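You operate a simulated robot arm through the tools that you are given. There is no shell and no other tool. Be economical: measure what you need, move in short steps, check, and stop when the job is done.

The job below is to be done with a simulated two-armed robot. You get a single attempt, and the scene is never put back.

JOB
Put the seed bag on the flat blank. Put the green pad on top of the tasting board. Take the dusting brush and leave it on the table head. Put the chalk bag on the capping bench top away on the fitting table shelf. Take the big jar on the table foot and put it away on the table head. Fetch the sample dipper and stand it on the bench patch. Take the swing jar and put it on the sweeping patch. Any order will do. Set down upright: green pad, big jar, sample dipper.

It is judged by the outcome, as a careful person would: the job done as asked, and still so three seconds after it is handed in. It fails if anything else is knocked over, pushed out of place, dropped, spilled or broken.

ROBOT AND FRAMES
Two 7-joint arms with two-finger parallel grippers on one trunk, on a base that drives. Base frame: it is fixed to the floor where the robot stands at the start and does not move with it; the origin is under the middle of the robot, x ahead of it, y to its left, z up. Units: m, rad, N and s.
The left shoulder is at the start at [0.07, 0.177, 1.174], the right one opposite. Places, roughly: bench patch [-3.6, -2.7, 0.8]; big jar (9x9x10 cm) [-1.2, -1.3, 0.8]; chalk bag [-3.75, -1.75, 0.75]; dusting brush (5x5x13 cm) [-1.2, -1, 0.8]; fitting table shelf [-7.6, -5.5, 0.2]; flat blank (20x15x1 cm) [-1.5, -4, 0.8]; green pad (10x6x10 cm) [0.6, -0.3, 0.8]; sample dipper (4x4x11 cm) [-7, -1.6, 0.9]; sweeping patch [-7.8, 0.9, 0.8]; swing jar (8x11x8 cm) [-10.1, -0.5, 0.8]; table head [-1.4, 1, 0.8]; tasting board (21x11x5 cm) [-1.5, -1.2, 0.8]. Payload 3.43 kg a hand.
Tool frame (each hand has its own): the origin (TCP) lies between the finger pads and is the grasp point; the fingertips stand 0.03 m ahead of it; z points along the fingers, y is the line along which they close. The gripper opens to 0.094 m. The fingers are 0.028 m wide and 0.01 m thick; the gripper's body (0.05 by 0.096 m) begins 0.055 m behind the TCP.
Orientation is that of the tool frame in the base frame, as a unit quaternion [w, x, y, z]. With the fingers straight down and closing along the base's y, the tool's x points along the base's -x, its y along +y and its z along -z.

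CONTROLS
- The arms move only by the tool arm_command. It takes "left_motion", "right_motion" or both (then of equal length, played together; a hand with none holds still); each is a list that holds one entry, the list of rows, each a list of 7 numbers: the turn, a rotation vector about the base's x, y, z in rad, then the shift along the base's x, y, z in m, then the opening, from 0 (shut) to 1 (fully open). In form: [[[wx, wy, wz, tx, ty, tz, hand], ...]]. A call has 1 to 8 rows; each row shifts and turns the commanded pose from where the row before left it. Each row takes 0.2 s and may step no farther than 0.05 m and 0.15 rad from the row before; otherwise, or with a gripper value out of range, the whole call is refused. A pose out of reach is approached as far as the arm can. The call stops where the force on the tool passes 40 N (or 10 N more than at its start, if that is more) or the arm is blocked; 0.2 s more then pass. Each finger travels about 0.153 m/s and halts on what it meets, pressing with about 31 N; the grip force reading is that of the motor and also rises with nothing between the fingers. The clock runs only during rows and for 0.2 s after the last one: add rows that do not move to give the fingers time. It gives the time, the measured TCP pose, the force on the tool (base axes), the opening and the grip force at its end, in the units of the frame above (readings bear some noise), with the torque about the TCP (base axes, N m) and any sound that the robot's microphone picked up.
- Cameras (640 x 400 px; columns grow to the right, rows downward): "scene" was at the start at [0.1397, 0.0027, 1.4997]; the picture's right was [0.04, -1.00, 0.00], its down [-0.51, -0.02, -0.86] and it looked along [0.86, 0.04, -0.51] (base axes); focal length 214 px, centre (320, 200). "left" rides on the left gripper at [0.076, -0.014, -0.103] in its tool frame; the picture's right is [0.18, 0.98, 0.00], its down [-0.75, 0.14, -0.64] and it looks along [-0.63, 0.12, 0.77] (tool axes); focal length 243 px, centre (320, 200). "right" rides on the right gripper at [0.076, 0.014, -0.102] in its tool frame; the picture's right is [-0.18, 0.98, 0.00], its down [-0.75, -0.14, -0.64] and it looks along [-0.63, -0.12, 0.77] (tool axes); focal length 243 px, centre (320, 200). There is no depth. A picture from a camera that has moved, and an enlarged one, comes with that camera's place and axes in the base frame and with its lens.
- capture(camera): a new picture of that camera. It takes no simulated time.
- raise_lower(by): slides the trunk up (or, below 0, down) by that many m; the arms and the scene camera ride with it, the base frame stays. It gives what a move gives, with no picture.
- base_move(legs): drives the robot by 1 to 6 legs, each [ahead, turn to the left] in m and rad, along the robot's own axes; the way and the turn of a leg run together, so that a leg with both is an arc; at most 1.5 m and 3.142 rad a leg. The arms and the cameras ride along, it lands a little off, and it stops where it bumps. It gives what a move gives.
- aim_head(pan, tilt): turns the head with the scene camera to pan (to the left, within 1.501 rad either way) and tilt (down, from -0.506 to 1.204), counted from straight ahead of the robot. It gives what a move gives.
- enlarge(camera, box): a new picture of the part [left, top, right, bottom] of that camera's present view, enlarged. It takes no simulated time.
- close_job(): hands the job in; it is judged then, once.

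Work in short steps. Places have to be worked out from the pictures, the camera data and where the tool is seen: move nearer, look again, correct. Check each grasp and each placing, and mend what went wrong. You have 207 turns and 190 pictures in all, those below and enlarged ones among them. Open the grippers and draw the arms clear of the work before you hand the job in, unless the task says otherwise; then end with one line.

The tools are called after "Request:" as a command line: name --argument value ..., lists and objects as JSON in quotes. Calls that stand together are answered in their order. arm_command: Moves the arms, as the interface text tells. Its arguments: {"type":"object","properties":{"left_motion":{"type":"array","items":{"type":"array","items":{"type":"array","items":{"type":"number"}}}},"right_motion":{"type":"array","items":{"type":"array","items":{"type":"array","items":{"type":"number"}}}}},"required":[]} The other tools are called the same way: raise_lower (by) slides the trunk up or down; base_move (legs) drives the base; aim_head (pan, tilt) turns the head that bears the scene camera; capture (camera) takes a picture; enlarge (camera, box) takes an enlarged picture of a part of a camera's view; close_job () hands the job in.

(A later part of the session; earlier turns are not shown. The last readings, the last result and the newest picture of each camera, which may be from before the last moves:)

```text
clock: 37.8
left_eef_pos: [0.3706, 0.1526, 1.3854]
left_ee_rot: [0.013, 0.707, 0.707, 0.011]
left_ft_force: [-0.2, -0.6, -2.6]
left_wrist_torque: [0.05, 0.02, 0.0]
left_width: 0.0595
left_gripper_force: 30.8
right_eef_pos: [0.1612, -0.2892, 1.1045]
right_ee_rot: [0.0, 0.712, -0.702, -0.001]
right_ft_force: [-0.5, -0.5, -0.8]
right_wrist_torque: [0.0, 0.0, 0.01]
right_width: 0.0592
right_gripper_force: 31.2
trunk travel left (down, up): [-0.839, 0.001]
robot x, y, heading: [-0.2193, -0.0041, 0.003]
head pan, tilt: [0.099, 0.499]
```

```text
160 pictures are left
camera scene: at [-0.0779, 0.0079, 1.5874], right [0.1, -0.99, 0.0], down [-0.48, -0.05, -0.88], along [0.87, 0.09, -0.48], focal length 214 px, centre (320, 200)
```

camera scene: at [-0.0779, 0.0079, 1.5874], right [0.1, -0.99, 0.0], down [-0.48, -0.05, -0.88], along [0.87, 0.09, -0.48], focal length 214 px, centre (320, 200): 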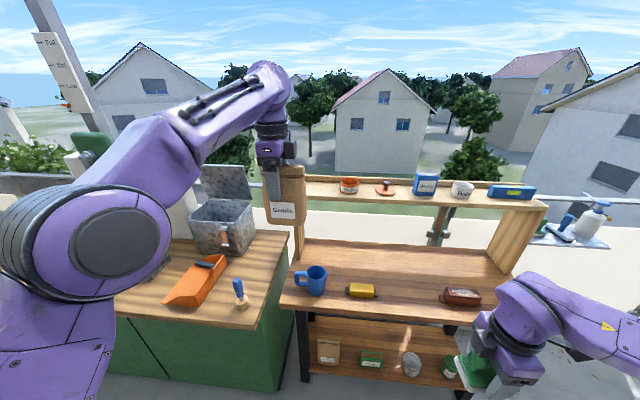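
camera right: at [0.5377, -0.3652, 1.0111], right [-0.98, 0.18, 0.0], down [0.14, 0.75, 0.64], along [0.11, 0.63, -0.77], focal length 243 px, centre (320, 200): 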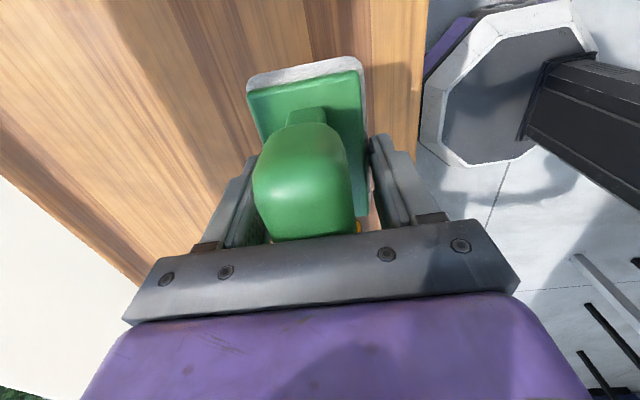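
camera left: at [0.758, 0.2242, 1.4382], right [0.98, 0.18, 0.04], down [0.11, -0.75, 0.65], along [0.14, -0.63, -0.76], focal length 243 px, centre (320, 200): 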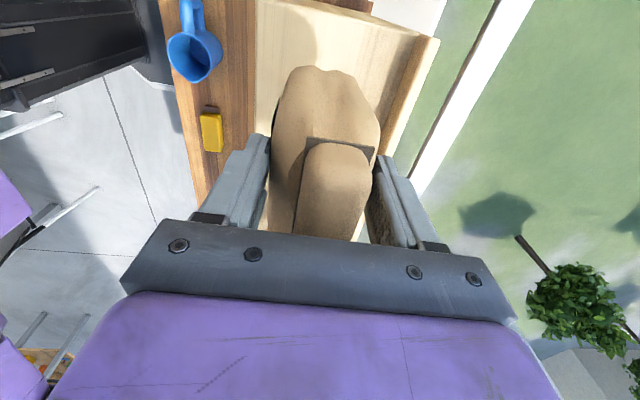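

Tuck the left hand in (smaller steps), then turn toward the table behind.

Request:
arm_command --left_motion '[[[0, 0, 0, -0.03, 0.005, -0.03, 0], [0, 0, 0, -0.03, 0.005, -0.03, 0], [0, 0, 0, -0.03, 0.005, -0.03, 0], [0, 0, 0, -0.03, 0.005, -0.03, 0], [0, 0, 0, -0.03, 0.005, -0.03, 0]]]'

Request:
base_move --legs '[[0, -1.2]]'

Request:
aim_head --pan -0.6 --tilt 0.5

Request:
capture --camera "scene"

```text
clock: 39.0
left_eef_pos: [0.2182, 0.1811, 1.2349]
left_ee_rot: [0.016, 0.706, 0.707, 0.013]
left_ft_force: [-0.7, -1.0, -2.3]
left_wrist_torque: [0.02, -0.02, 0.01]
left_width: 0.0591
left_gripper_force: 30.3
right_eef_pos: [0.1607, -0.288, 1.1063]
right_ee_rot: [0.0, 0.711, -0.703, 0.0]
right_ft_force: [0.9, -0.5, -0.7]
right_wrist_torque: [0.0, 0.01, 0.02]
right_width: 0.0592
right_gripper_force: 31.0
trunk travel left (down, up): [-0.839, 0.001]
robot x, y, heading: [-0.221, -0.0006, 0.002]
head pan, tilt: [0.099, 0.499]
```

```text
clock: 42.4
left_eef_pos: [0.1106, -0.3407, 1.2352]
left_ee_rot: [0.019, 0.981, 0.192, 0.002]
left_ft_force: [-0.2, -0.1, -2.2]
left_wrist_torque: [0.0, -0.05, 0.02]
left_width: 0.0595
left_gripper_force: 31.3
right_eef_pos: [-0.3451, -0.4625, 1.1062]
right_ee_rot: [0.0, -0.198, 0.98, -0.001]
right_ft_force: [0.6, -0.2, -0.7]
right_wrist_torque: [0.0, -0.03, -0.01]
right_width: 0.0591
right_gripper_force: 30.4
trunk travel left (down, up): [-0.839, 0.001]
robot x, y, heading: [-0.2188, 0.0028, -1.183]
head pan, tilt: [0.099, 0.499]
```

```text
clock: 43.5
left_eef_pos: [0.1107, -0.3413, 1.2343]
left_ee_rot: [0.02, 0.981, 0.191, 0.002]
left_ft_force: [-0.1, 0.3, -1.3]
left_wrist_torque: [-0.01, -0.03, 0.01]
left_width: 0.0596
left_gripper_force: 31.0
right_eef_pos: [-0.3459, -0.4628, 1.106]
right_ee_rot: [-0.001, -0.198, 0.98, 0.0]
right_ft_force: [0.3, -0.2, -0.1]
right_wrist_torque: [0.01, -0.01, 0.0]
right_width: 0.059
right_gripper_force: 30.8
trunk travel left (down, up): [-0.839, 0.001]
robot x, y, heading: [-0.2208, 0.0022, -1.189]
head pan, tilt: [-0.6, 0.499]
```

```text
159 pictures are left
camera scene: at [-0.2205, -0.1372, 1.5876], right [-0.98, 0.21, 0.0], down [0.1, 0.47, -0.88], along [-0.18, -0.86, -0.48], focal length 214 px, centre (320, 200)
```

scene: 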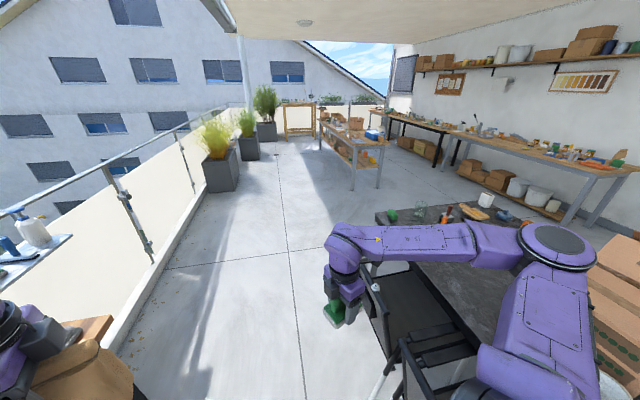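

I need a clear view of the table and chairs behind. Turn further right.

Request:
base_move --legs '[[0, -1.3]]'

Request:
aim_head --pan 0.1 --tilt 0.7

Request:
capture --camera "scene"

Request:
aim_head --pan -0.6 --tilt 0.4

Request:
capture --camera "scene"

```text
clock: 47.1
left_eef_pos: [-0.4641, -0.4081, 1.2354]
left_ee_rot: [0.017, 0.895, -0.446, -0.01]
left_ft_force: [-0.4, 0.0, -1.1]
left_wrist_torque: [-0.02, -0.03, -0.02]
left_width: 0.0594
left_gripper_force: 31.1
right_eef_pos: [-0.6992, 0.0021, 1.1062]
right_ee_rot: [0.0, 0.441, 0.898, 0.0]
right_ft_force: [-0.4, 0.6, -1.4]
right_wrist_torque: [0.02, 0.0, -0.05]
right_width: 0.059
right_gripper_force: 30.6
trunk travel left (down, up): [-0.839, 0.001]
robot x, y, heading: [-0.2182, -0.0017, -2.49]
head pan, tilt: [-0.6, 0.499]
```

```text
clock: 48.2
left_eef_pos: [-0.4646, -0.407, 1.2353]
left_ee_rot: [0.017, 0.895, -0.446, -0.01]
left_ft_force: [0.2, 0.1, -0.7]
left_wrist_torque: [-0.04, -0.01, -0.01]
left_width: 0.0595
left_gripper_force: 30.4
right_eef_pos: [-0.6987, 0.0009, 1.1071]
right_ee_rot: [0.0, 0.441, 0.898, 0.0]
right_ft_force: [-0.1, -1.1, -0.6]
right_wrist_torque: [-0.02, -0.02, 0.01]
right_width: 0.059
right_gripper_force: 30.7
trunk travel left (down, up): [-0.839, 0.001]
robot x, y, heading: [-0.2174, 0.0009, -2.493]
head pan, tilt: [0.099, 0.7]
```

```text
158 pictures are left
camera scene: at [-0.3234, -0.0898, 1.5699], right [-0.68, 0.73, 0.0], down [0.47, 0.44, -0.76], along [-0.56, -0.52, -0.64], focal length 214 px, centre (320, 200)
```

scene: 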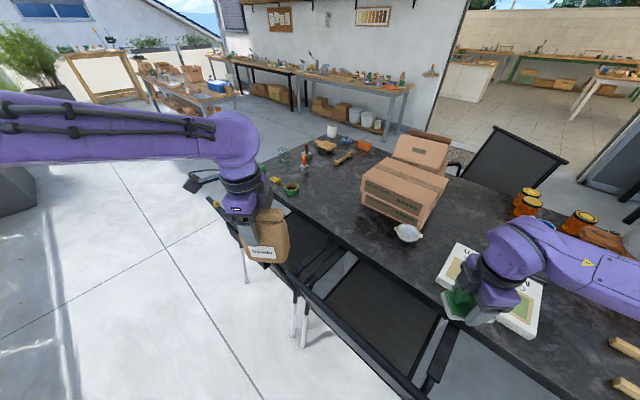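

```text
clock: 49.2
left_eef_pos: [-0.4634, -0.4076, 1.2342]
left_ee_rot: [0.016, 0.895, -0.446, -0.009]
left_ft_force: [-0.8, 0.0, -1.0]
left_wrist_torque: [-0.01, 0.01, -0.01]
left_width: 0.0594
left_gripper_force: 30.8
right_eef_pos: [-0.6983, 0.0019, 1.1055]
right_ee_rot: [0.0, 0.441, 0.897, -0.001]
right_ft_force: [1.0, 1.0, -1.5]
right_wrist_torque: [0.0, 0.0, -0.04]
right_width: 0.0591
right_gripper_force: 31.4
trunk travel left (down, up): [-0.839, 0.001]
robot x, y, heading: [-0.2203, 0.0002, -2.495]
head pan, tilt: [-0.6, 0.4]
```

```text
157 pictures are left
camera scene: at [-0.3536, -0.0367, 1.5967], right [-0.05, 1.0, 0.0], down [0.39, 0.02, -0.92], along [-0.92, -0.05, -0.39], focal length 214 px, centre (320, 200)
```

scene: 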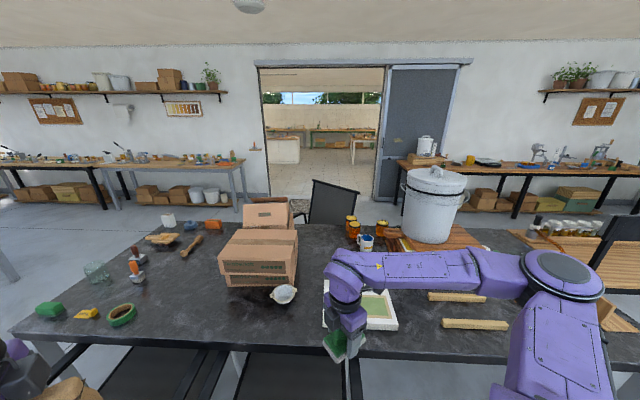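

Table foot items located: tasting board ≈(-1.52,-1.19), brush ≈(-1.23,-1.09), big glass jar ≈(-1.19,-1.28). Chairs line the near side, so I'll go around to the foot end (south) via clear floor.

Request:
base_move --legs '[[0, 1.3], [1.0, 0], [0, -0.6], [1.2, 0]]'

Request:
aim_head --pan -1.3 --tilt 0.5

Request:
capture --camera "scene"

Request:
aim_head --pan -0.2 --tilt 0.4

Request:
capture --camera "scene"

```text
clock: 65.1
left_eef_pos: [-0.0271, -2.5852, 1.2361]
left_ee_rot: [0.019, 0.993, -0.113, -0.004]
left_ft_force: [-0.3, 0.4, -2.3]
left_wrist_torque: [0.01, 0.03, -0.02]
left_width: 0.0599
left_gripper_force: 31.2
right_eef_pos: [-0.4708, -2.4227, 1.1066]
right_ee_rot: [0.0, 0.106, 0.994, 0.0]
right_ft_force: [0.3, -0.3, -1.0]
right_wrist_torque: [0.02, 0.0, 0.02]
right_width: 0.059
right_gripper_force: 30.5
trunk travel left (down, up): [-0.839, 0.001]
robot x, y, heading: [-0.1028, -2.1161, -1.787]
head pan, tilt: [-0.6, 0.4]
```

```text
clock: 66.2
left_eef_pos: [-0.0269, -2.5866, 1.2349]
left_ee_rot: [0.02, 0.993, -0.113, -0.003]
left_ft_force: [-0.5, -0.6, -2.1]
left_wrist_torque: [0.02, -0.01, 0.04]
left_width: 0.0594
left_gripper_force: 31.5
right_eef_pos: [-0.4698, -2.4244, 1.1058]
right_ee_rot: [0.0, 0.107, 0.994, 0.001]
right_ft_force: [-0.4, 0.0, -1.4]
right_wrist_torque: [-0.01, -0.02, 0.02]
right_width: 0.0592
right_gripper_force: 31.1
trunk travel left (down, up): [-0.839, 0.001]
robot x, y, heading: [-0.0999, -2.1162, -1.792]
head pan, tilt: [-1.3, 0.499]
```

```text
156 pictures are left
camera scene: at [-0.2053, -2.172, 1.5876], right [-0.05, 1.0, 0.0], down [0.48, 0.02, -0.88], along [-0.88, -0.04, -0.48], focal length 214 px, centre (320, 200)
```

scene: 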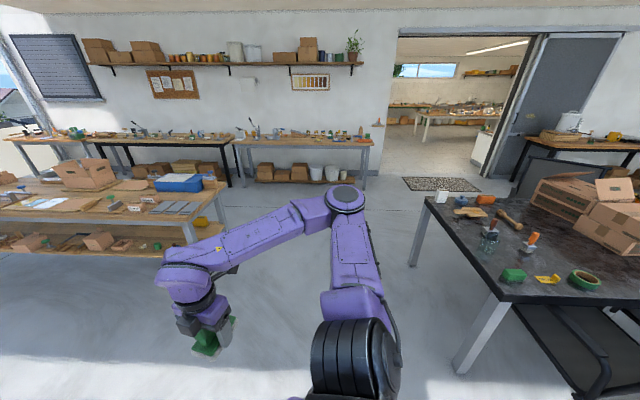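

```text
clock: 67.5
left_eef_pos: [-0.0272, -2.587, 1.2342]
left_ee_rot: [0.018, 0.993, -0.113, -0.003]
left_ft_force: [0.2, 0.7, -2.1]
left_wrist_torque: [0.0, 0.02, -0.01]
left_width: 0.0594
left_gripper_force: 31.2
right_eef_pos: [-0.4695, -2.4237, 1.1053]
right_ee_rot: [0.001, 0.107, 0.994, 0.0]
right_ft_force: [0.1, 0.3, -0.2]
right_wrist_torque: [0.03, -0.01, 0.0]
right_width: 0.0591
right_gripper_force: 31.0
trunk travel left (down, up): [-0.839, 0.001]
robot x, y, heading: [-0.1011, -2.1167, -1.791]
head pan, tilt: [-0.201, 0.4]
```

```text
155 pictures are left
camera scene: at [-0.1526, -2.2521, 1.5967], right [-0.91, 0.41, 0.0], down [0.16, 0.36, -0.92], along [-0.38, -0.84, -0.39], focal length 214 px, centre (320, 200)
```

scene: 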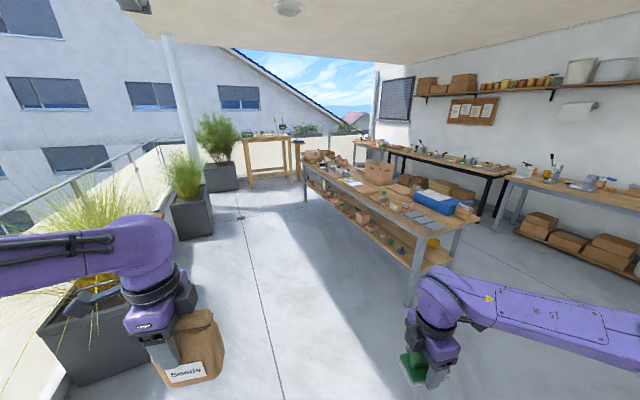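

The flat cardboard blank lies on the bench ahead (≈(-1.5,-4)). Place the seed bag first: drive along the bench's east side and turn to face it.

Request:
base_move --legs '[[0, 0.09], [1.5, 0], [0.25, 0], [0, -1.42]]'

Request:
aim_head --pan 0.0 --tilt 0.6

Request:
capture --camera "scene"

```text
clock: 80.4
left_eef_pos: [-0.7804, -4.0446, 1.2355]
left_ee_rot: [-0.012, -0.704, 0.71, 0.015]
left_ft_force: [-1.1, -0.5, -2.3]
left_wrist_torque: [0.03, 0.02, -0.01]
left_width: 0.0596
left_gripper_force: 30.6
right_eef_pos: [-0.7201, -3.5788, 1.1052]
right_ee_rot: [0.0, 0.705, 0.709, 0.0]
right_ft_force: [-0.4, 0.4, -1.6]
right_wrist_torque: [-0.03, 0.0, 0.02]
right_width: 0.0591
right_gripper_force: 31.7
trunk travel left (down, up): [-0.839, 0.001]
robot x, y, heading: [-0.3411, -3.8703, 3.138]
head pan, tilt: [-0.201, 0.4]
```

```text
clock: 81.2
left_eef_pos: [-0.7823, -4.0448, 1.2346]
left_ee_rot: [-0.012, -0.704, 0.71, 0.015]
left_ft_force: [0.0, 0.0, -2.5]
left_wrist_torque: [-0.04, 0.02, -0.02]
left_width: 0.0595
left_gripper_force: 30.6
right_eef_pos: [-0.7192, -3.5775, 1.1056]
right_ee_rot: [0.0, 0.706, 0.708, -0.001]
right_ft_force: [-0.1, -0.1, -0.5]
right_wrist_torque: [-0.01, -0.02, 0.06]
right_width: 0.0591
right_gripper_force: 30.7
trunk travel left (down, up): [-0.839, 0.001]
robot x, y, heading: [-0.3401, -3.8707, 3.141]
head pan, tilt: [0.0, 0.6]
```

```text
154 pictures are left
camera scene: at [-0.4803, -3.8708, 1.5786], right [0.01, 1.0, 0.0], down [0.56, 0.0, -0.83], along [-0.83, 0.0, -0.56], focal length 214 px, centre (320, 200)
```

scene: 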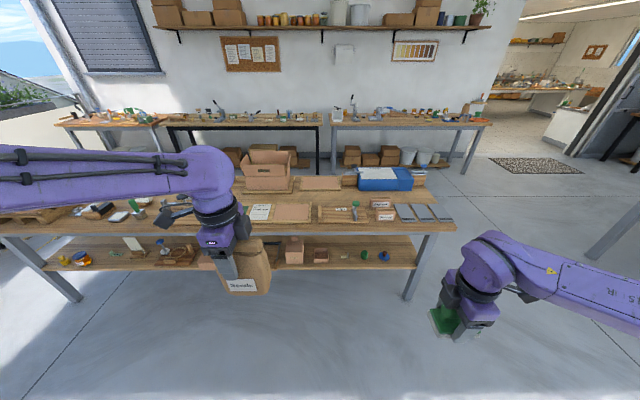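

Flat blank at ≈(-1.51,-4.03), bench edge x≈-1.33. Drive 0.5 m closer.

Request:
base_move --legs '[[0.5, 0]]'

Request:
aim_head --pan 0.1 --tilt 0.8

Request:
capture --camera "scene"

Request:
capture --camera "left"

```text
clock: 84.1
left_eef_pos: [-1.2827, -4.0481, 1.236]
left_ee_rot: [-0.013, -0.706, 0.707, 0.015]
left_ft_force: [0.0, -0.2, -1.8]
left_wrist_torque: [-0.03, -0.01, 0.02]
left_width: 0.0594
left_gripper_force: 31.1
right_eef_pos: [-1.2232, -3.5801, 1.1052]
right_ee_rot: [-0.002, 0.703, 0.711, -0.001]
right_ft_force: [-0.8, 1.0, -0.8]
right_wrist_torque: [-0.02, -0.01, 0.02]
right_width: 0.059
right_gripper_force: 31.1
trunk travel left (down, up): [-0.839, 0.001]
robot x, y, heading: [-0.8418, -3.8708, -3.138]
head pan, tilt: [0.0, 0.6]
```

```text
clock: 84.8
left_eef_pos: [-1.2842, -4.0477, 1.234]
left_ee_rot: [-0.012, -0.706, 0.708, 0.015]
left_ft_force: [0.1, -0.1, -2.6]
left_wrist_torque: [-0.01, -0.01, 0.02]
left_width: 0.0595
left_gripper_force: 30.7
right_eef_pos: [-1.2243, -3.5792, 1.1054]
right_ee_rot: [0.0, 0.704, 0.711, 0.0]
right_ft_force: [0.6, -0.1, -0.8]
right_wrist_torque: [-0.02, 0.01, -0.02]
right_width: 0.0592
right_gripper_force: 31.1
trunk travel left (down, up): [-0.839, 0.001]
robot x, y, heading: [-0.8423, -3.8727, -3.144]
head pan, tilt: [0.099, 0.799]
```

```text
153 pictures are left
camera scene: at [-0.9754, -3.8793, 1.5616], right [-0.1, 0.99, 0.0], down [0.71, 0.07, -0.7], along [-0.69, -0.07, -0.72], focal length 214 px, centre (320, 200)
```

scene: 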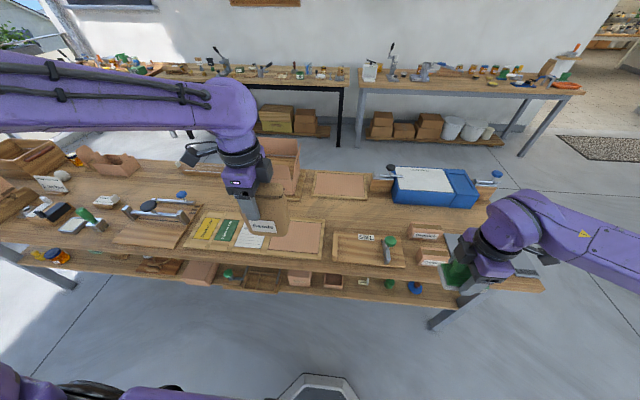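

```text
152 pictures are left
camera left: at [-1.2666, -4.1251, 1.3366], right [-0.98, -0.18, 0.04], down [-0.12, 0.75, 0.65], along [-0.15, 0.63, -0.76], focal length 243 px, centre (320, 200)
```

left: 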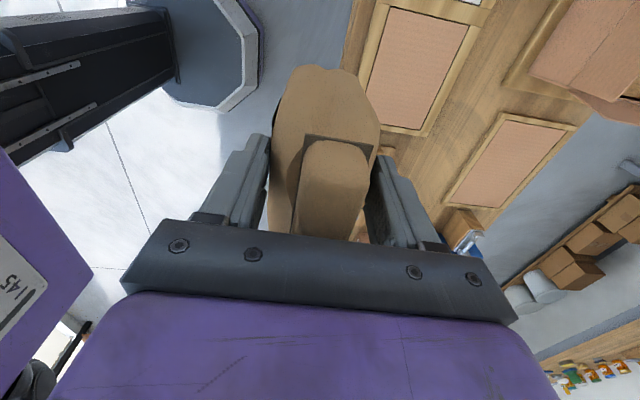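

Blank centre (-1.505,-4.045). Move the left hand over it and go down to just above.

Request:
arm_command --left_motion '[[[0, 0, 0, -0.045, 0, 0, 0], [0, 0, 0, -0.045, 0, 0, 0], [0, 0, 0, -0.044, 0, -0.02, 0], [0, 0, 0, -0.044, 0, -0.02, 0], [0, 0, 0, -0.043, 0, -0.02, 0], [0, 0, 0, 0, 0, -0.045, 0], [0, 0, 0, 0, 0, -0.045, 0], [0, 0, 0, 0, 0, -0.045, 0]]]'

Request:
arm_command --left_motion '[[[0, 0, 0, 0, 0, -0.045, 0], [0, 0, 0, 0, 0, -0.045, 0], [0, 0, 0, 0, 0, -0.02, 0]]]'

Request:
capture --camera "left"

Request:
enlarge --camera "scene" --box '[160, 120, 420, 300]'

```text
clock: 86.7
left_eef_pos: [-1.5057, -4.0453, 1.0363]
left_ee_rot: [-0.012, -0.706, 0.708, 0.014]
left_ft_force: [0.3, -0.7, -1.6]
left_wrist_torque: [0.04, -0.04, -0.03]
left_width: 0.0594
left_gripper_force: 30.9
right_eef_pos: [-1.2266, -3.5797, 1.1052]
right_ee_rot: [0.001, 0.703, 0.711, 0.0]
right_ft_force: [-0.4, -0.2, 0.3]
right_wrist_torque: [-0.02, -0.04, -0.04]
right_width: 0.0591
right_gripper_force: 30.9
trunk travel left (down, up): [-0.839, 0.001]
robot x, y, heading: [-0.8404, -3.8733, -3.141]
head pan, tilt: [0.099, 0.799]
```

```text
clock: 87.5
left_eef_pos: [-1.5029, -4.0459, 0.93]
left_ee_rot: [-0.012, -0.706, 0.708, 0.015]
left_ft_force: [0.2, 0.5, -2.5]
left_wrist_torque: [-0.04, 0.0, -0.01]
left_width: 0.0597
left_gripper_force: 31.1
right_eef_pos: [-1.224, -3.58, 1.1075]
right_ee_rot: [0.0, 0.703, 0.711, 0.001]
right_ft_force: [-0.1, 0.7, -0.9]
right_wrist_torque: [-0.01, 0.02, -0.01]
right_width: 0.0592
right_gripper_force: 30.7
trunk travel left (down, up): [-0.839, 0.001]
robot x, y, heading: [-0.8451, -3.8693, -3.143]
head pan, tilt: [0.099, 0.799]
```

```text
151 pictures are left
camera left: at [-1.486, -4.1245, 1.0311], right [-0.98, -0.18, 0.04], down [-0.11, 0.75, 0.65], along [-0.15, 0.63, -0.76], focal length 243 px, centre (320, 200)
```

left: 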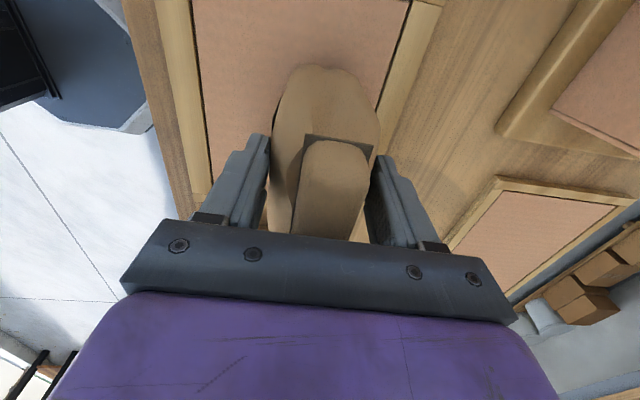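

```text
2.22 times, centred on (290, 210) of scene
camera zoom: at [-0.9743, -3.8793, 1.5617], right [-0.1, 0.99, 0.0], down [0.71, 0.07, -0.7], along [-0.69, -0.07, -0.72], focal length 477 px, centre (387, 178)
```

zoom: 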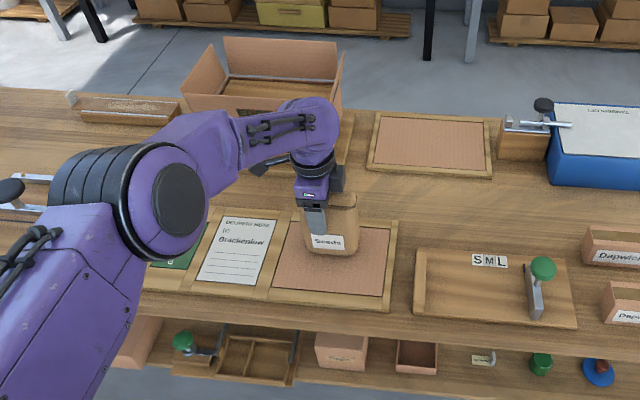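

Bag is above the blank. Lower the last ~4 cm in small steps.

Request:
arm_command --left_motion '[[[0, 0, 0, 0, 0, -0.02, 0], [0, 0, 0, 0, 0, -0.01, 0], [0, 0, 0, 0, 0, -0.006, 0], [0, 0, 0, 0, 0, -0.003, 0]]]'

Request:
enlarge --camera "scene" --box '[240, 180, 360, 270]'

```text
clock: 88.1
left_eef_pos: [-1.5037, -4.0473, 0.9085]
left_ee_rot: [-0.017, -0.707, 0.707, 0.019]
left_ft_force: [11.3, 1.4, 23.5]
left_wrist_torque: [-0.02, -1.65, 0.1]
left_width: 0.0594
left_gripper_force: 30.7
right_eef_pos: [-1.2211, -3.5791, 1.1075]
right_ee_rot: [-0.001, 0.703, 0.711, -0.002]
right_ft_force: [-0.3, -1.0, -0.7]
right_wrist_torque: [-0.03, 0.01, 0.0]
right_width: 0.059
right_gripper_force: 31.0
trunk travel left (down, up): [-0.839, 0.001]
robot x, y, heading: [-0.8421, -3.871, -3.138]
head pan, tilt: [0.099, 0.799]
stopped in row 3 (left hand): the force on the tool passed its limit (the readings are from after the stop); the commanded pose is now the measured one
```

```text
4.44 times, centred on (300, 225) of scene
camera zoom: at [-0.969, -3.8781, 1.5623], right [-0.1, 0.99, 0.0], down [0.71, 0.07, -0.7], along [-0.7, -0.07, -0.71], focal length 953 px, centre (409, 89)
```

zoom: 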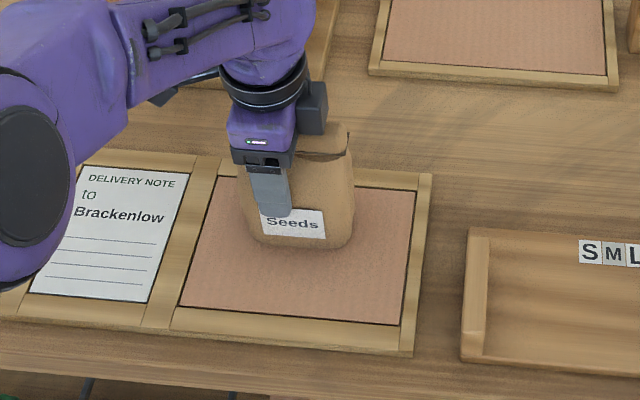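

Touched, but the bag sits toward the back of the blank (perhaps on the frame edge). Lift 2 cm, shift 2.5 cm toward me, and lower again.

Request:
arm_command --left_motion '[[[0, 0, 0, 0, 0, 0.025, 0], [0, 0, 0, 0.027, 0, 0, 0], [0, 0, 0, 0, 0, -0.015, 0], [0, 0, 0, 0, 0, -0.005, 0], [0, 0, 0, 0, 0, -0.004, 0], [0, 0, 0, 0, 0, -0.004, 0], [0, 0, 0, 0, 0, -0.004, 0]]]'

Request:
enlarge --camera "scene" --box '[240, 180, 360, 270]'

```text
clock: 89.6
left_eef_pos: [-1.4815, -4.0485, 0.9076]
left_ee_rot: [0.021, 0.707, -0.707, -0.022]
left_ft_force: [10.3, 0.0, 22.2]
left_wrist_torque: [-0.04, -1.67, -0.03]
left_width: 0.0594
left_gripper_force: 31.1
right_eef_pos: [-1.2202, -3.5797, 1.1065]
right_ee_rot: [0.0, 0.703, 0.712, -0.002]
right_ft_force: [-0.8, -0.7, -0.8]
right_wrist_torque: [-0.01, -0.02, 0.0]
right_width: 0.0591
right_gripper_force: 30.9
trunk travel left (down, up): [-0.839, 0.001]
robot x, y, heading: [-0.8482, -3.8707, -3.145]
head pan, tilt: [0.099, 0.799]
stopped in row 7 (left hand): the force on the tool passed its limit (the readings are from after the stop); the commanded pose is now the measured one
```

```text
4.44 times, centred on (300, 225) of scene
camera zoom: at [-0.9689, -3.8781, 1.5623], right [-0.1, 0.99, 0.0], down [0.71, 0.07, -0.7], along [-0.7, -0.07, -0.71], focal length 953 px, centre (409, 89)
```

zoom: 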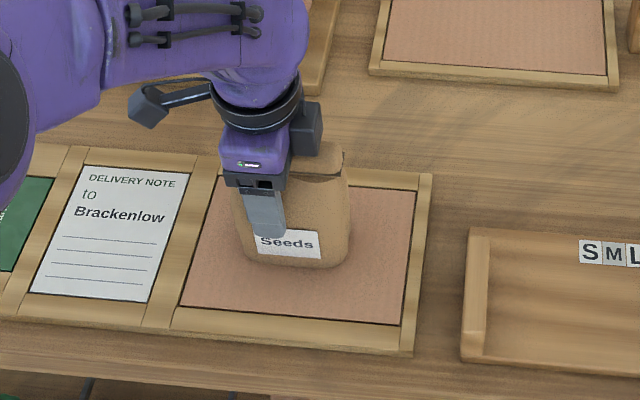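

It's resting on the blank at the same height. Relax slightly, open the fingers, then look.

Request:
arm_command --left_motion '[[[0, 0, 0, 0, 0, 0.003, 0], [0, 0, 0, 0, 0, 0, 0.75], [0, 0, 0, 0, 0, 0, 1], [0, 0, 0, 0, 0, 0, 1]]]'

Request:
enlarge --camera "scene" --box '[240, 180, 360, 270]'

Request:
capture --camera "left"

```text
clock: 90.6
left_eef_pos: [-1.4844, -4.0499, 0.907]
left_ee_rot: [0.017, 0.708, -0.706, -0.022]
left_ft_force: [-0.5, -0.4, 0.4]
left_wrist_torque: [-0.01, 0.02, 0.01]
left_width: 0.094
left_gripper_force: 0.1
right_eef_pos: [-1.2248, -3.5805, 1.1055]
right_ee_rot: [0.0, 0.703, 0.711, 0.0]
right_ft_force: [0.4, -0.4, 0.3]
right_wrist_torque: [-0.01, -0.01, 0.01]
right_width: 0.059
right_gripper_force: 31.3
trunk travel left (down, up): [-0.839, 0.001]
robot x, y, heading: [-0.8417, -3.8685, -3.141]
head pan, tilt: [0.099, 0.799]
```

```text
4.44 times, centred on (300, 225) of scene
camera zoom: at [-0.9754, -3.8793, 1.5615], right [-0.1, 0.99, 0.0], down [0.71, 0.07, -0.7], along [-0.69, -0.07, -0.72], focal length 953 px, centre (409, 89)
```

zoom: 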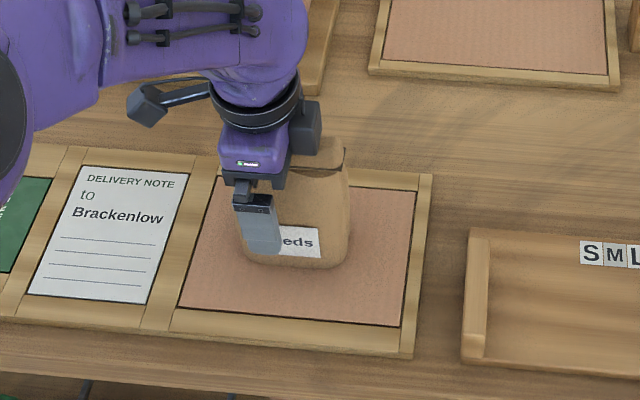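

```text
146 pictures are left
camera left: at [-1.4651, -4.1269, 1.0073], right [-0.98, -0.19, 0.05], down [-0.11, 0.75, 0.65], along [-0.16, 0.63, -0.76], focal length 243 px, centre (320, 200)
```

left: 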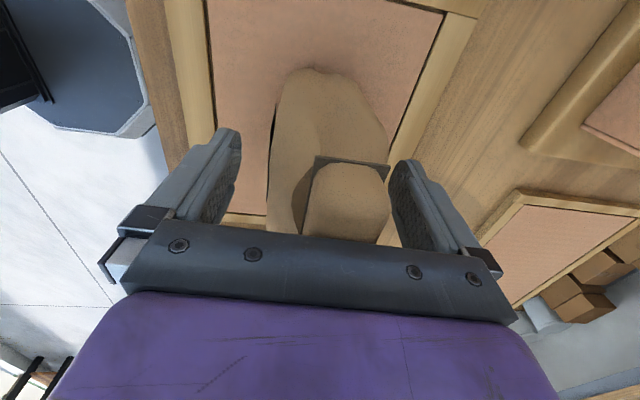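

Bag stands on the blank. Withdraw straight up.

Request:
arm_command --left_motion '[[[0, 0, 0, -0.008, 0, 0.005, 1], [0, 0, 0, 0, 0, 0.03, 1], [0, 0, 0, 0, 0, 0.04, 1], [0, 0, 0, 0, 0, 0.045, 1], [0, 0, 0, 0, 0, 0.045, 1], [0, 0, 0, 0.03, 0, 0.04, 1], [0, 0, 0, 0.04, 0, 0.02, 1]]]'

Request:
enlarge --camera "scene" --box '[200, 100, 440, 280]'

```text
clock: 92.2
left_eef_pos: [-1.4166, -4.0487, 1.1341]
left_ee_rot: [0.019, 0.707, -0.706, -0.022]
left_ft_force: [0.5, 1.2, 0.1]
left_wrist_torque: [0.01, 0.04, -0.01]
left_width: 0.0937
left_gripper_force: 0.1
right_eef_pos: [-1.2215, -3.5804, 1.1062]
right_ee_rot: [-0.001, 0.703, 0.711, -0.002]
right_ft_force: [0.1, -0.6, -1.2]
right_wrist_torque: [-0.03, 0.02, 0.0]
right_width: 0.0589
right_gripper_force: 31.0
trunk travel left (down, up): [-0.839, 0.001]
robot x, y, heading: [-0.8449, -3.8663, -3.139]
head pan, tilt: [0.099, 0.799]
```

```text
2.22 times, centred on (320, 190) of scene
camera zoom: at [-0.9712, -3.8795, 1.5619], right [-0.1, 0.99, 0.0], down [0.71, 0.07, -0.7], along [-0.7, -0.07, -0.72], focal length 477 px, centre (320, 222)
```

zoom: 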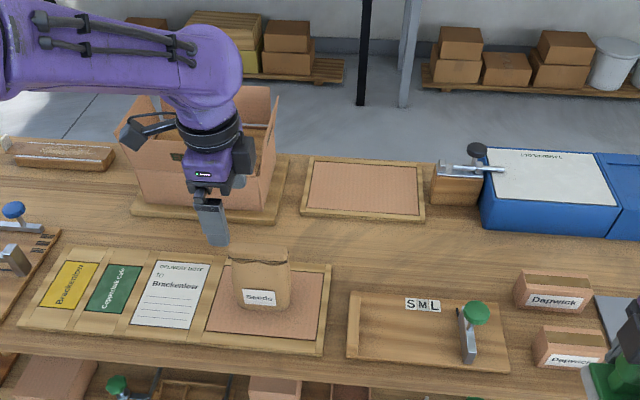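

Seed bag done. Back off, tuck the left hand, and drive to the table's foot end.

Request:
base_move --legs '[[-0.5, 0]]'

Request:
arm_command --left_motion '[[[0, 0, 0, 0.04, 0, 0, 1], [0, 0, 0, 0.04, 0, 0, 1], [0, 0, 0, 0.04, 0, 0, 1], [0, 0, 0, 0.04, 0, 0, 1], [0, 0, 0, 0.04, 0, 0, 1]]]'

Request:
base_move --legs '[[0, -1.571], [1.0, 0], [0, 0.89], [1.3, 0], [0, -0.89]]'

Request:
aim_head --pan 0.0 --tilt 0.6

Request:
capture --camera "scene"

```text
clock: 95.1
left_eef_pos: [-0.921, -4.0476, 1.1308]
left_ee_rot: [0.018, 0.708, -0.705, -0.021]
left_ft_force: [0.6, -0.3, -1.1]
left_wrist_torque: [0.01, 0.0, -0.01]
left_width: 0.0941
left_gripper_force: 0.0
right_eef_pos: [-0.7279, -3.5787, 1.1053]
right_ee_rot: [0.0, 0.702, 0.712, 0.0]
right_ft_force: [-0.1, 0.4, -1.1]
right_wrist_torque: [-0.04, 0.02, 0.0]
right_width: 0.0591
right_gripper_force: 31.1
trunk travel left (down, up): [-0.839, 0.001]
robot x, y, heading: [-0.3455, -3.8696, -3.132]
head pan, tilt: [0.099, 0.799]
```

```text
clock: 96.3
left_eef_pos: [-0.7187, -4.0504, 1.1304]
left_ee_rot: [0.019, 0.708, -0.706, -0.023]
left_ft_force: [0.8, 0.5, -0.1]
left_wrist_torque: [-0.01, 0.01, 0.01]
left_width: 0.0943
left_gripper_force: 0.1
right_eef_pos: [-0.7247, -3.5811, 1.1064]
right_ee_rot: [0.0, 0.702, 0.712, 0.0]
right_ft_force: [-0.2, -0.1, -0.6]
right_wrist_torque: [0.04, 0.01, 0.04]
right_width: 0.0593
right_gripper_force: 31.0
trunk travel left (down, up): [-0.839, 0.001]
robot x, y, heading: [-0.3433, -3.8663, -3.131]
head pan, tilt: [0.099, 0.799]
```

```text
clock: 116.0
left_eef_pos: [-1.6307, -1.7467, 1.1315]
left_ee_rot: [0.002, -0.034, 0.999, 0.029]
left_ft_force: [0.0, -0.4, 0.1]
left_wrist_torque: [0.01, -0.01, 0.0]
left_width: 0.0939
left_gripper_force: 0.0
right_eef_pos: [-1.1629, -1.7116, 1.1062]
right_ee_rot: [-0.001, 0.999, 0.04, 0.001]
right_ft_force: [-0.5, 0.7, -0.7]
right_wrist_torque: [0.01, 0.0, 0.0]
right_width: 0.0589
right_gripper_force: 31.1
trunk travel left (down, up): [-0.839, 0.001]
robot x, y, heading: [-1.4225, -2.1094, 1.641]
head pan, tilt: [0.099, 0.799]
```

```text
clock: 116.8
left_eef_pos: [-1.6303, -1.7469, 1.1313]
left_ee_rot: [0.001, -0.034, 0.999, 0.029]
left_ft_force: [-0.3, -0.2, -0.1]
left_wrist_torque: [0.01, 0.01, -0.01]
left_width: 0.0942
left_gripper_force: 0.1
right_eef_pos: [-1.1618, -1.7122, 1.1062]
right_ee_rot: [-0.001, 0.999, 0.04, -0.001]
right_ft_force: [0.2, 0.4, -0.4]
right_wrist_torque: [-0.01, 0.0, -0.02]
right_width: 0.0589
right_gripper_force: 30.6
trunk travel left (down, up): [-0.839, 0.001]
robot x, y, heading: [-1.4231, -2.1075, 1.644]
head pan, tilt: [0.0, 0.6]
```

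```text
144 pictures are left
camera scene: at [-1.4354, -1.9738, 1.5785], right [1.0, 0.07, 0.0], down [0.04, -0.56, -0.82], along [-0.06, 0.82, -0.57], focal length 214 px, centre (320, 200)
```

scene: 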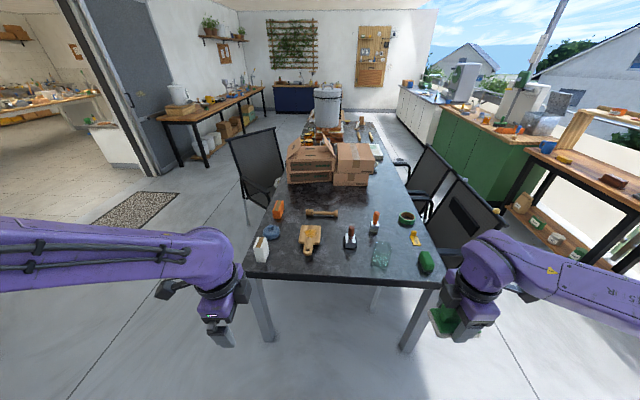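

Zoom on the table foot objects.

Request:
enlarge --camera "scene" --box '[230, 180, 450, 300]'

```text
2.91 times, centred on (340, 240) of scene
camera zoom: at [-1.4354, -1.9738, 1.5785], right [1.0, 0.07, 0.0], down [0.04, -0.56, -0.82], along [-0.06, 0.82, -0.57], focal length 624 px, centre (262, 84)
```

zoom: 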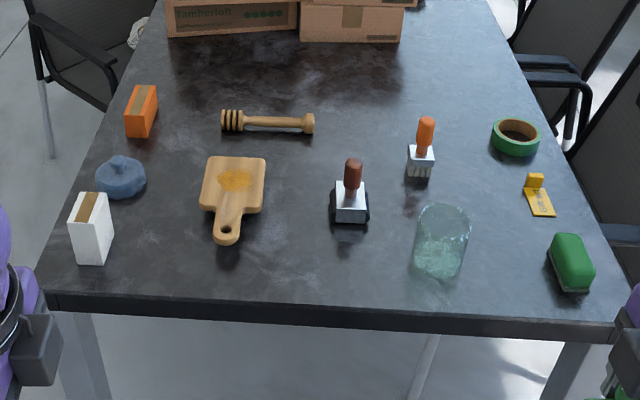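

Tasting board blade ≈(-1.546,-1.17); brush ≈(-1.20,-1.04); jar ≈(-1.20,-1.27). Shift left and forward so the board lies in front of the right arm.

Request:
base_move --legs '[[0, 0.6], [0.42, 0], [0, -0.67]]'

Request:
aim_head --pan -0.3 --tilt 0.85

Request:
capture --camera "scene"

Request:
capture --camera "right"

```text
clock: 122.8
left_eef_pos: [-1.8674, -1.4071, 1.1311]
left_ee_rot: [0.003, 0.0, 1.0, 0.028]
left_ft_force: [-0.4, 0.3, 0.1]
left_wrist_torque: [-0.02, -0.01, 0.01]
left_width: 0.094
left_gripper_force: 0.0
right_eef_pos: [-1.3957, -1.404, 1.1064]
right_ee_rot: [-0.001, 1.0, 0.005, 0.0]
right_ft_force: [1.5, -0.5, -0.5]
right_wrist_torque: [0.01, 0.01, 0.02]
right_width: 0.0589
right_gripper_force: 31.2
trunk travel left (down, up): [-0.839, 0.001]
robot x, y, heading: [-1.6857, -1.7802, 1.575]
head pan, tilt: [0.0, 0.6]
```

```text
clock: 123.6
left_eef_pos: [-1.8649, -1.4074, 1.1305]
left_ee_rot: [0.003, 0.0, 1.0, 0.03]
left_ft_force: [-0.4, 0.6, 1.0]
left_wrist_torque: [0.04, 0.04, -0.02]
left_width: 0.0938
left_gripper_force: 0.0
right_eef_pos: [-1.3964, -1.4054, 1.1056]
right_ee_rot: [-0.001, 1.0, 0.005, 0.0]
right_ft_force: [-0.3, 0.0, -0.3]
right_wrist_torque: [0.01, 0.02, 0.03]
right_width: 0.0593
right_gripper_force: 30.6
trunk travel left (down, up): [-0.839, 0.001]
robot x, y, heading: [-1.684, -1.7834, 1.571]
head pan, tilt: [-0.3, 0.85]
```

```text
142 pictures are left
camera scene: at [-1.6638, -1.6603, 1.5577], right [0.96, -0.29, 0.0], down [-0.22, -0.72, -0.66], along [0.19, 0.63, -0.75], focal length 214 px, centre (320, 200)
```

scene: 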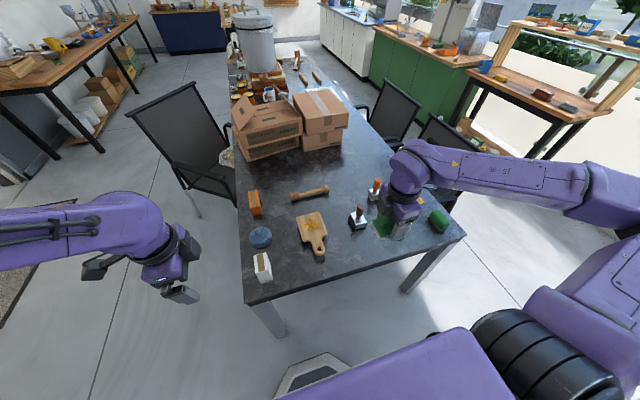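

```text
141 pictures are left
camera right: at [-1.3205, -1.4173, 1.2073], right [-0.17, -0.98, 0.0], down [-0.75, 0.13, 0.64], along [-0.63, 0.11, -0.77], focal length 243 px, centre (320, 200)
```

right: 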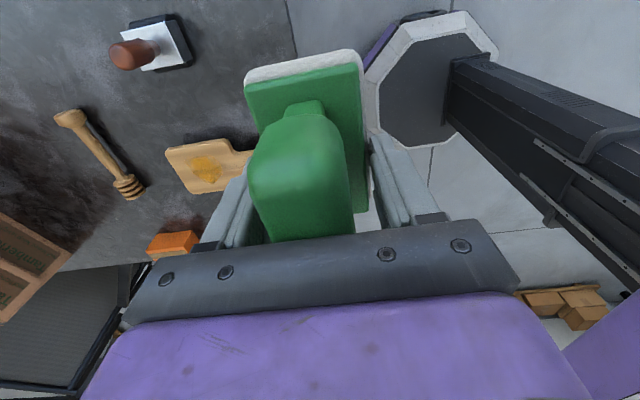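

Board blade centre ≈(-1.548,-1.148,0.775); accounting for the pad's offset in the grip, target TCP (-1.541,-1.158). Move over at height first.

Request:
arm_command --right_motion '[[[0, 0, 0, -0.025, 0.041, 0, 0], [0, 0, 0, -0.024, 0.041, 0, 0], [0, 0, 0, -0.024, 0.041, 0, 0], [0, 0, 0, -0.024, 0.041, 0, 0], [0, 0, 0, -0.024, 0.041, 0, 0], [0, 0, 0, -0.024, 0.041, -0.02, 0], [0, 0, 0, 0, 0, -0.045, 0], [0, 0, 0, 0, 0, -0.045, 0]]]'

Request:
capture --camera "scene"

Request:
capture --camera "right"

```text
refused: row 6 steps farther than a row can; nothing moved
```

```text
140 pictures are left
camera scene: at [-1.6638, -1.6603, 1.5577], right [0.96, -0.29, 0.0], down [-0.22, -0.72, -0.66], along [0.19, 0.63, -0.75], focal length 214 px, centre (320, 200)
```

scene: 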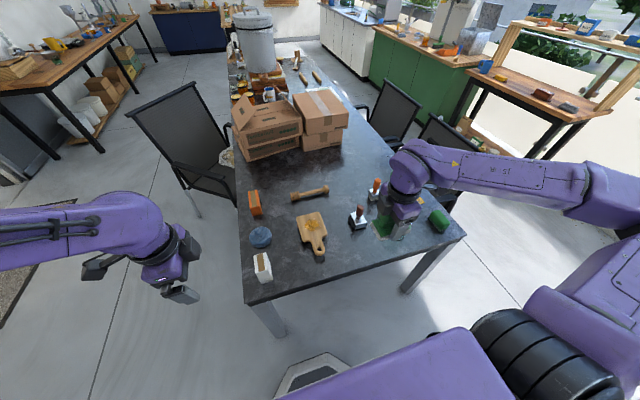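

```text
139 pictures are left
camera right: at [-1.3205, -1.4173, 1.2073], right [-0.17, -0.98, 0.0], down [-0.75, 0.13, 0.64], along [-0.63, 0.11, -0.77], focal length 243 px, centre (320, 200)
```

right: 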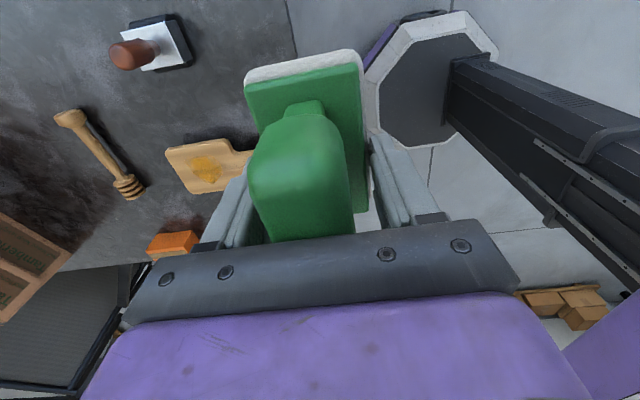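

A row was too long; resend with smaller steps.

Request:
arm_command --right_motion '[[[0, 0, 0, -0.024, 0.041, 0, 0], [0, 0, 0, -0.024, 0.041, 0, 0], [0, 0, 0, -0.024, 0.041, 0, 0], [0, 0, 0, -0.024, 0.041, 0, 0], [0, 0, 0, -0.024, 0.041, 0, 0], [0, 0, 0, -0.024, 0.041, 0, 0], [0, 0, 0, 0, 0, -0.045, 0], [0, 0, 0, 0, 0, -0.045, 0]]]'

Request:
capture --camera "right"

```text
clock: 125.4
left_eef_pos: [-1.8659, -1.4052, 1.1314]
left_ee_rot: [0.002, 0.0, 1.0, 0.029]
left_ft_force: [-0.2, 0.2, -1.2]
left_wrist_torque: [-0.02, 0.0, 0.03]
left_width: 0.094
left_gripper_force: 0.0
right_eef_pos: [-1.5366, -1.158, 1.0141]
right_ee_rot: [0.0, 1.0, 0.004, 0.0]
right_ft_force: [-0.6, -0.6, -1.5]
right_wrist_torque: [-0.02, -0.03, 0.03]
right_width: 0.0592
right_gripper_force: 31.3
trunk travel left (down, up): [-0.839, 0.001]
robot x, y, heading: [-1.686, -1.7828, 1.573]
head pan, tilt: [-0.3, 0.85]
```

```text
138 pictures are left
camera right: at [-1.4612, -1.1714, 1.1141], right [-0.17, -0.98, 0.0], down [-0.75, 0.13, 0.64], along [-0.63, 0.11, -0.77], focal length 243 px, centre (320, 200)
```

right: 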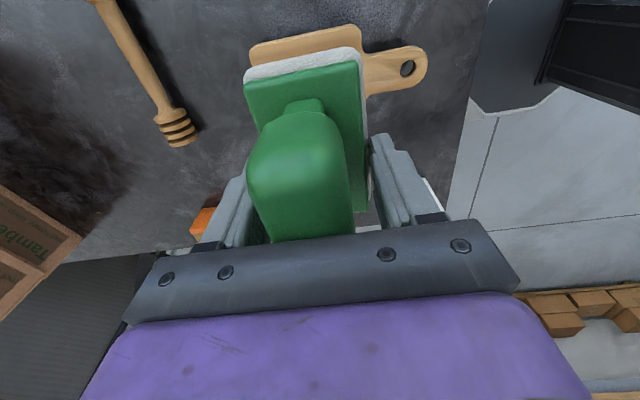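

Alignment is good (board edges bracket the pad). Lower to contact gently.

Request:
arm_command --right_motion '[[[0, 0, 0, -0.004, 0, -0.045, 0], [0, 0, 0, 0, 0, -0.045, 0], [0, 0, 0, 0, 0, -0.03, 0], [0, 0, 0, 0, 0, -0.015, 0], [0, 0, 0, 0, 0, -0.005, 0], [0, 0, 0, 0, 0, -0.005, 0], [0, 0, 0, 0, 0, -0.005, 0], [0, 0, 0, 0, 0, -0.005, 0]]]'

Request:
capture --camera "right"

Request:
enlarge --camera "scene" --box '[230, 160, 410, 290]'

```text
clock: 127.2
left_eef_pos: [-1.8653, -1.4074, 1.1318]
left_ee_rot: [0.002, 0.0, 1.0, 0.028]
left_ft_force: [-0.6, -0.2, -0.3]
left_wrist_torque: [-0.02, 0.0, 0.01]
left_width: 0.0941
left_gripper_force: 0.0
right_eef_pos: [-1.5439, -1.1574, 0.8612]
right_ee_rot: [-0.001, 1.0, 0.005, -0.001]
right_ft_force: [-0.6, -0.2, -1.2]
right_wrist_torque: [-0.01, 0.03, -0.02]
right_width: 0.0593
right_gripper_force: 30.8
trunk travel left (down, up): [-0.839, 0.001]
robot x, y, heading: [-1.6884, -1.7805, 1.575]
head pan, tilt: [-0.3, 0.85]
```

```text
137 pictures are left
camera right: at [-1.4677, -1.1706, 0.9628], right [-0.17, -0.98, 0.0], down [-0.75, 0.13, 0.64], along [-0.63, 0.11, -0.77], focal length 243 px, centre (320, 200)
```

right: 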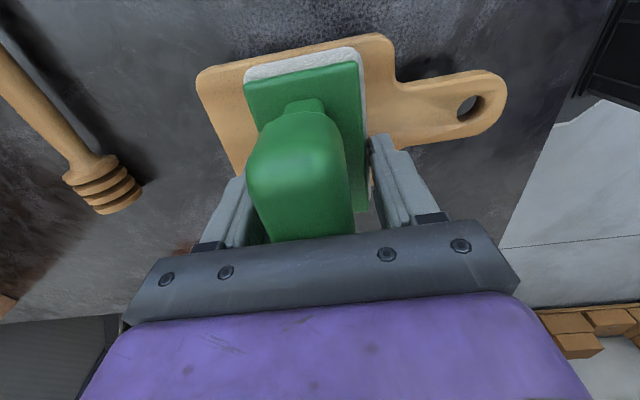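

```text
3.08 times, centred on (320, 225) of scene
camera zoom: at [-1.6642, -1.66, 1.5576], right [0.96, -0.29, 0.0], down [-0.22, -0.72, -0.66], along [0.19, 0.63, -0.75], focal length 660 px, centre (320, 123)
```

zoom: 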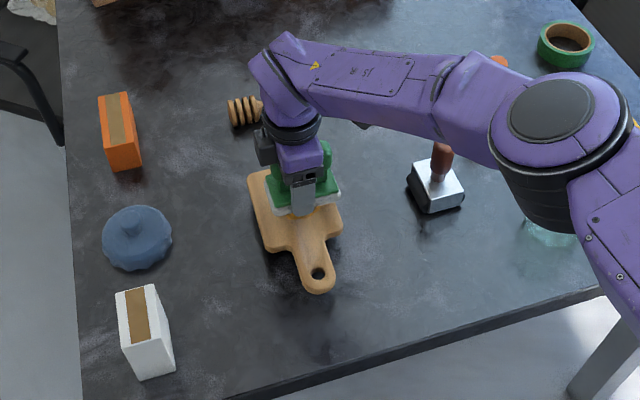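

Not yet touching; continue in 4 mm steps.

Request:
arm_command --right_motion '[[[0, 0, 0, -0.003, 0, -0.004, 0], [0, 0, 0, 0, 0, -0.004, 0], [0, 0, 0, 0, 0, -0.004, 0], [0, 0, 0, 0, 0, -0.004, 0], [0, 0, 0, 0, 0, -0.004, 0], [0, 0, 0, 0, 0, -0.004, 0]]]'

Request:
capture --camera "right"

```text
clock: 128.6
left_eef_pos: [-1.8675, -1.4068, 1.1303]
left_ee_rot: [0.002, 0.0, 1.0, 0.029]
left_ft_force: [0.1, -0.5, 0.7]
left_wrist_torque: [-0.01, 0.01, -0.03]
left_width: 0.0938
left_gripper_force: 0.0
right_eef_pos: [-1.5459, -1.1571, 0.8379]
right_ee_rot: [0.0, 1.0, 0.005, -0.001]
right_ft_force: [0.7, 1.1, -1.2]
right_wrist_torque: [0.02, 0.05, -0.02]
right_width: 0.059
right_gripper_force: 30.8
trunk travel left (down, up): [-0.839, 0.001]
robot x, y, heading: [-1.6869, -1.7842, 1.573]
head pan, tilt: [-0.3, 0.85]
```

```text
135 pictures are left
camera right: at [-1.4713, -1.1708, 0.9378], right [-0.17, -0.98, 0.0], down [-0.75, 0.13, 0.64], along [-0.63, 0.11, -0.77], focal length 243 px, centre (320, 200)
```

right: 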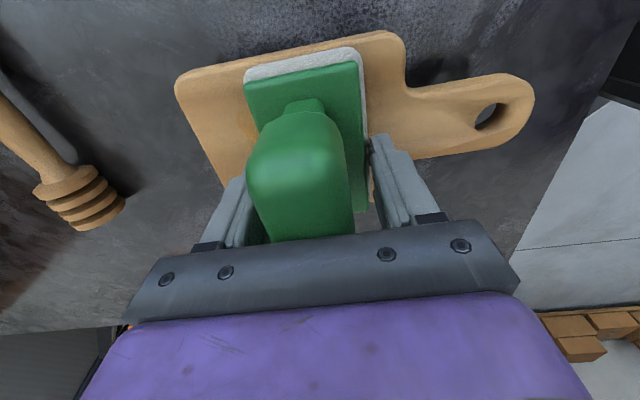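

Still free; keep lowering.

Request:
arm_command --right_motion '[[[0, 0, 0, 0, 0, -0.004, 0], [0, 0, 0, 0, 0, -0.004, 0], [0, 0, 0, 0, 0, -0.004, 0], [0, 0, 0, 0, 0, -0.004, 0], [0, 0, 0, 0, 0, -0.004, 0], [0, 0, 0, 0, 0, -0.004, 0]]]'

Request:
capture --camera "right"

```text
clock: 129.5
left_eef_pos: [-1.867, -1.4107, 1.134]
left_ee_rot: [0.002, 0.001, 1.0, 0.031]
left_ft_force: [0.8, 0.4, -0.8]
left_wrist_torque: [-0.04, -0.03, 0.01]
left_width: 0.0938
left_gripper_force: 0.0
right_eef_pos: [-1.5478, -1.1566, 0.8325]
right_ee_rot: [-0.006, 1.0, 0.003, -0.002]
right_ft_force: [1.6, -10.0, 23.5]
right_wrist_torque: [-0.66, -0.36, -0.26]
right_width: 0.059
right_gripper_force: 31.0
trunk travel left (down, up): [-0.839, 0.001]
robot x, y, heading: [-1.6851, -1.7793, 1.571]
head pan, tilt: [-0.3, 0.85]
stopped in row 4 (right hand): the force on the tool passed its limit (the readings are from after the stop); the commanded pose is now the measured one
```

```text
134 pictures are left
camera right: at [-1.4716, -1.1722, 0.9338], right [-0.18, -0.98, -0.01], down [-0.75, 0.13, 0.65], along [-0.63, 0.13, -0.76], focal length 243 px, centre (320, 200)
```

right: 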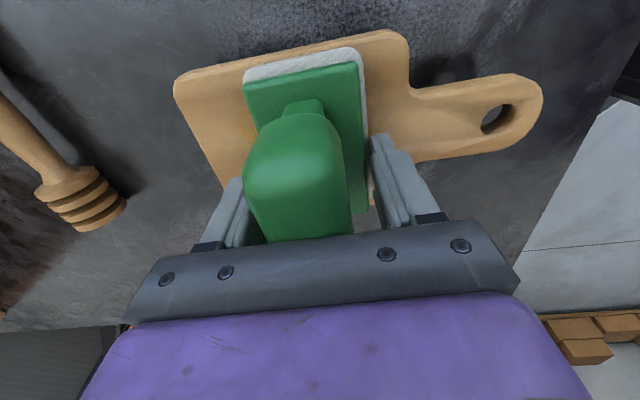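

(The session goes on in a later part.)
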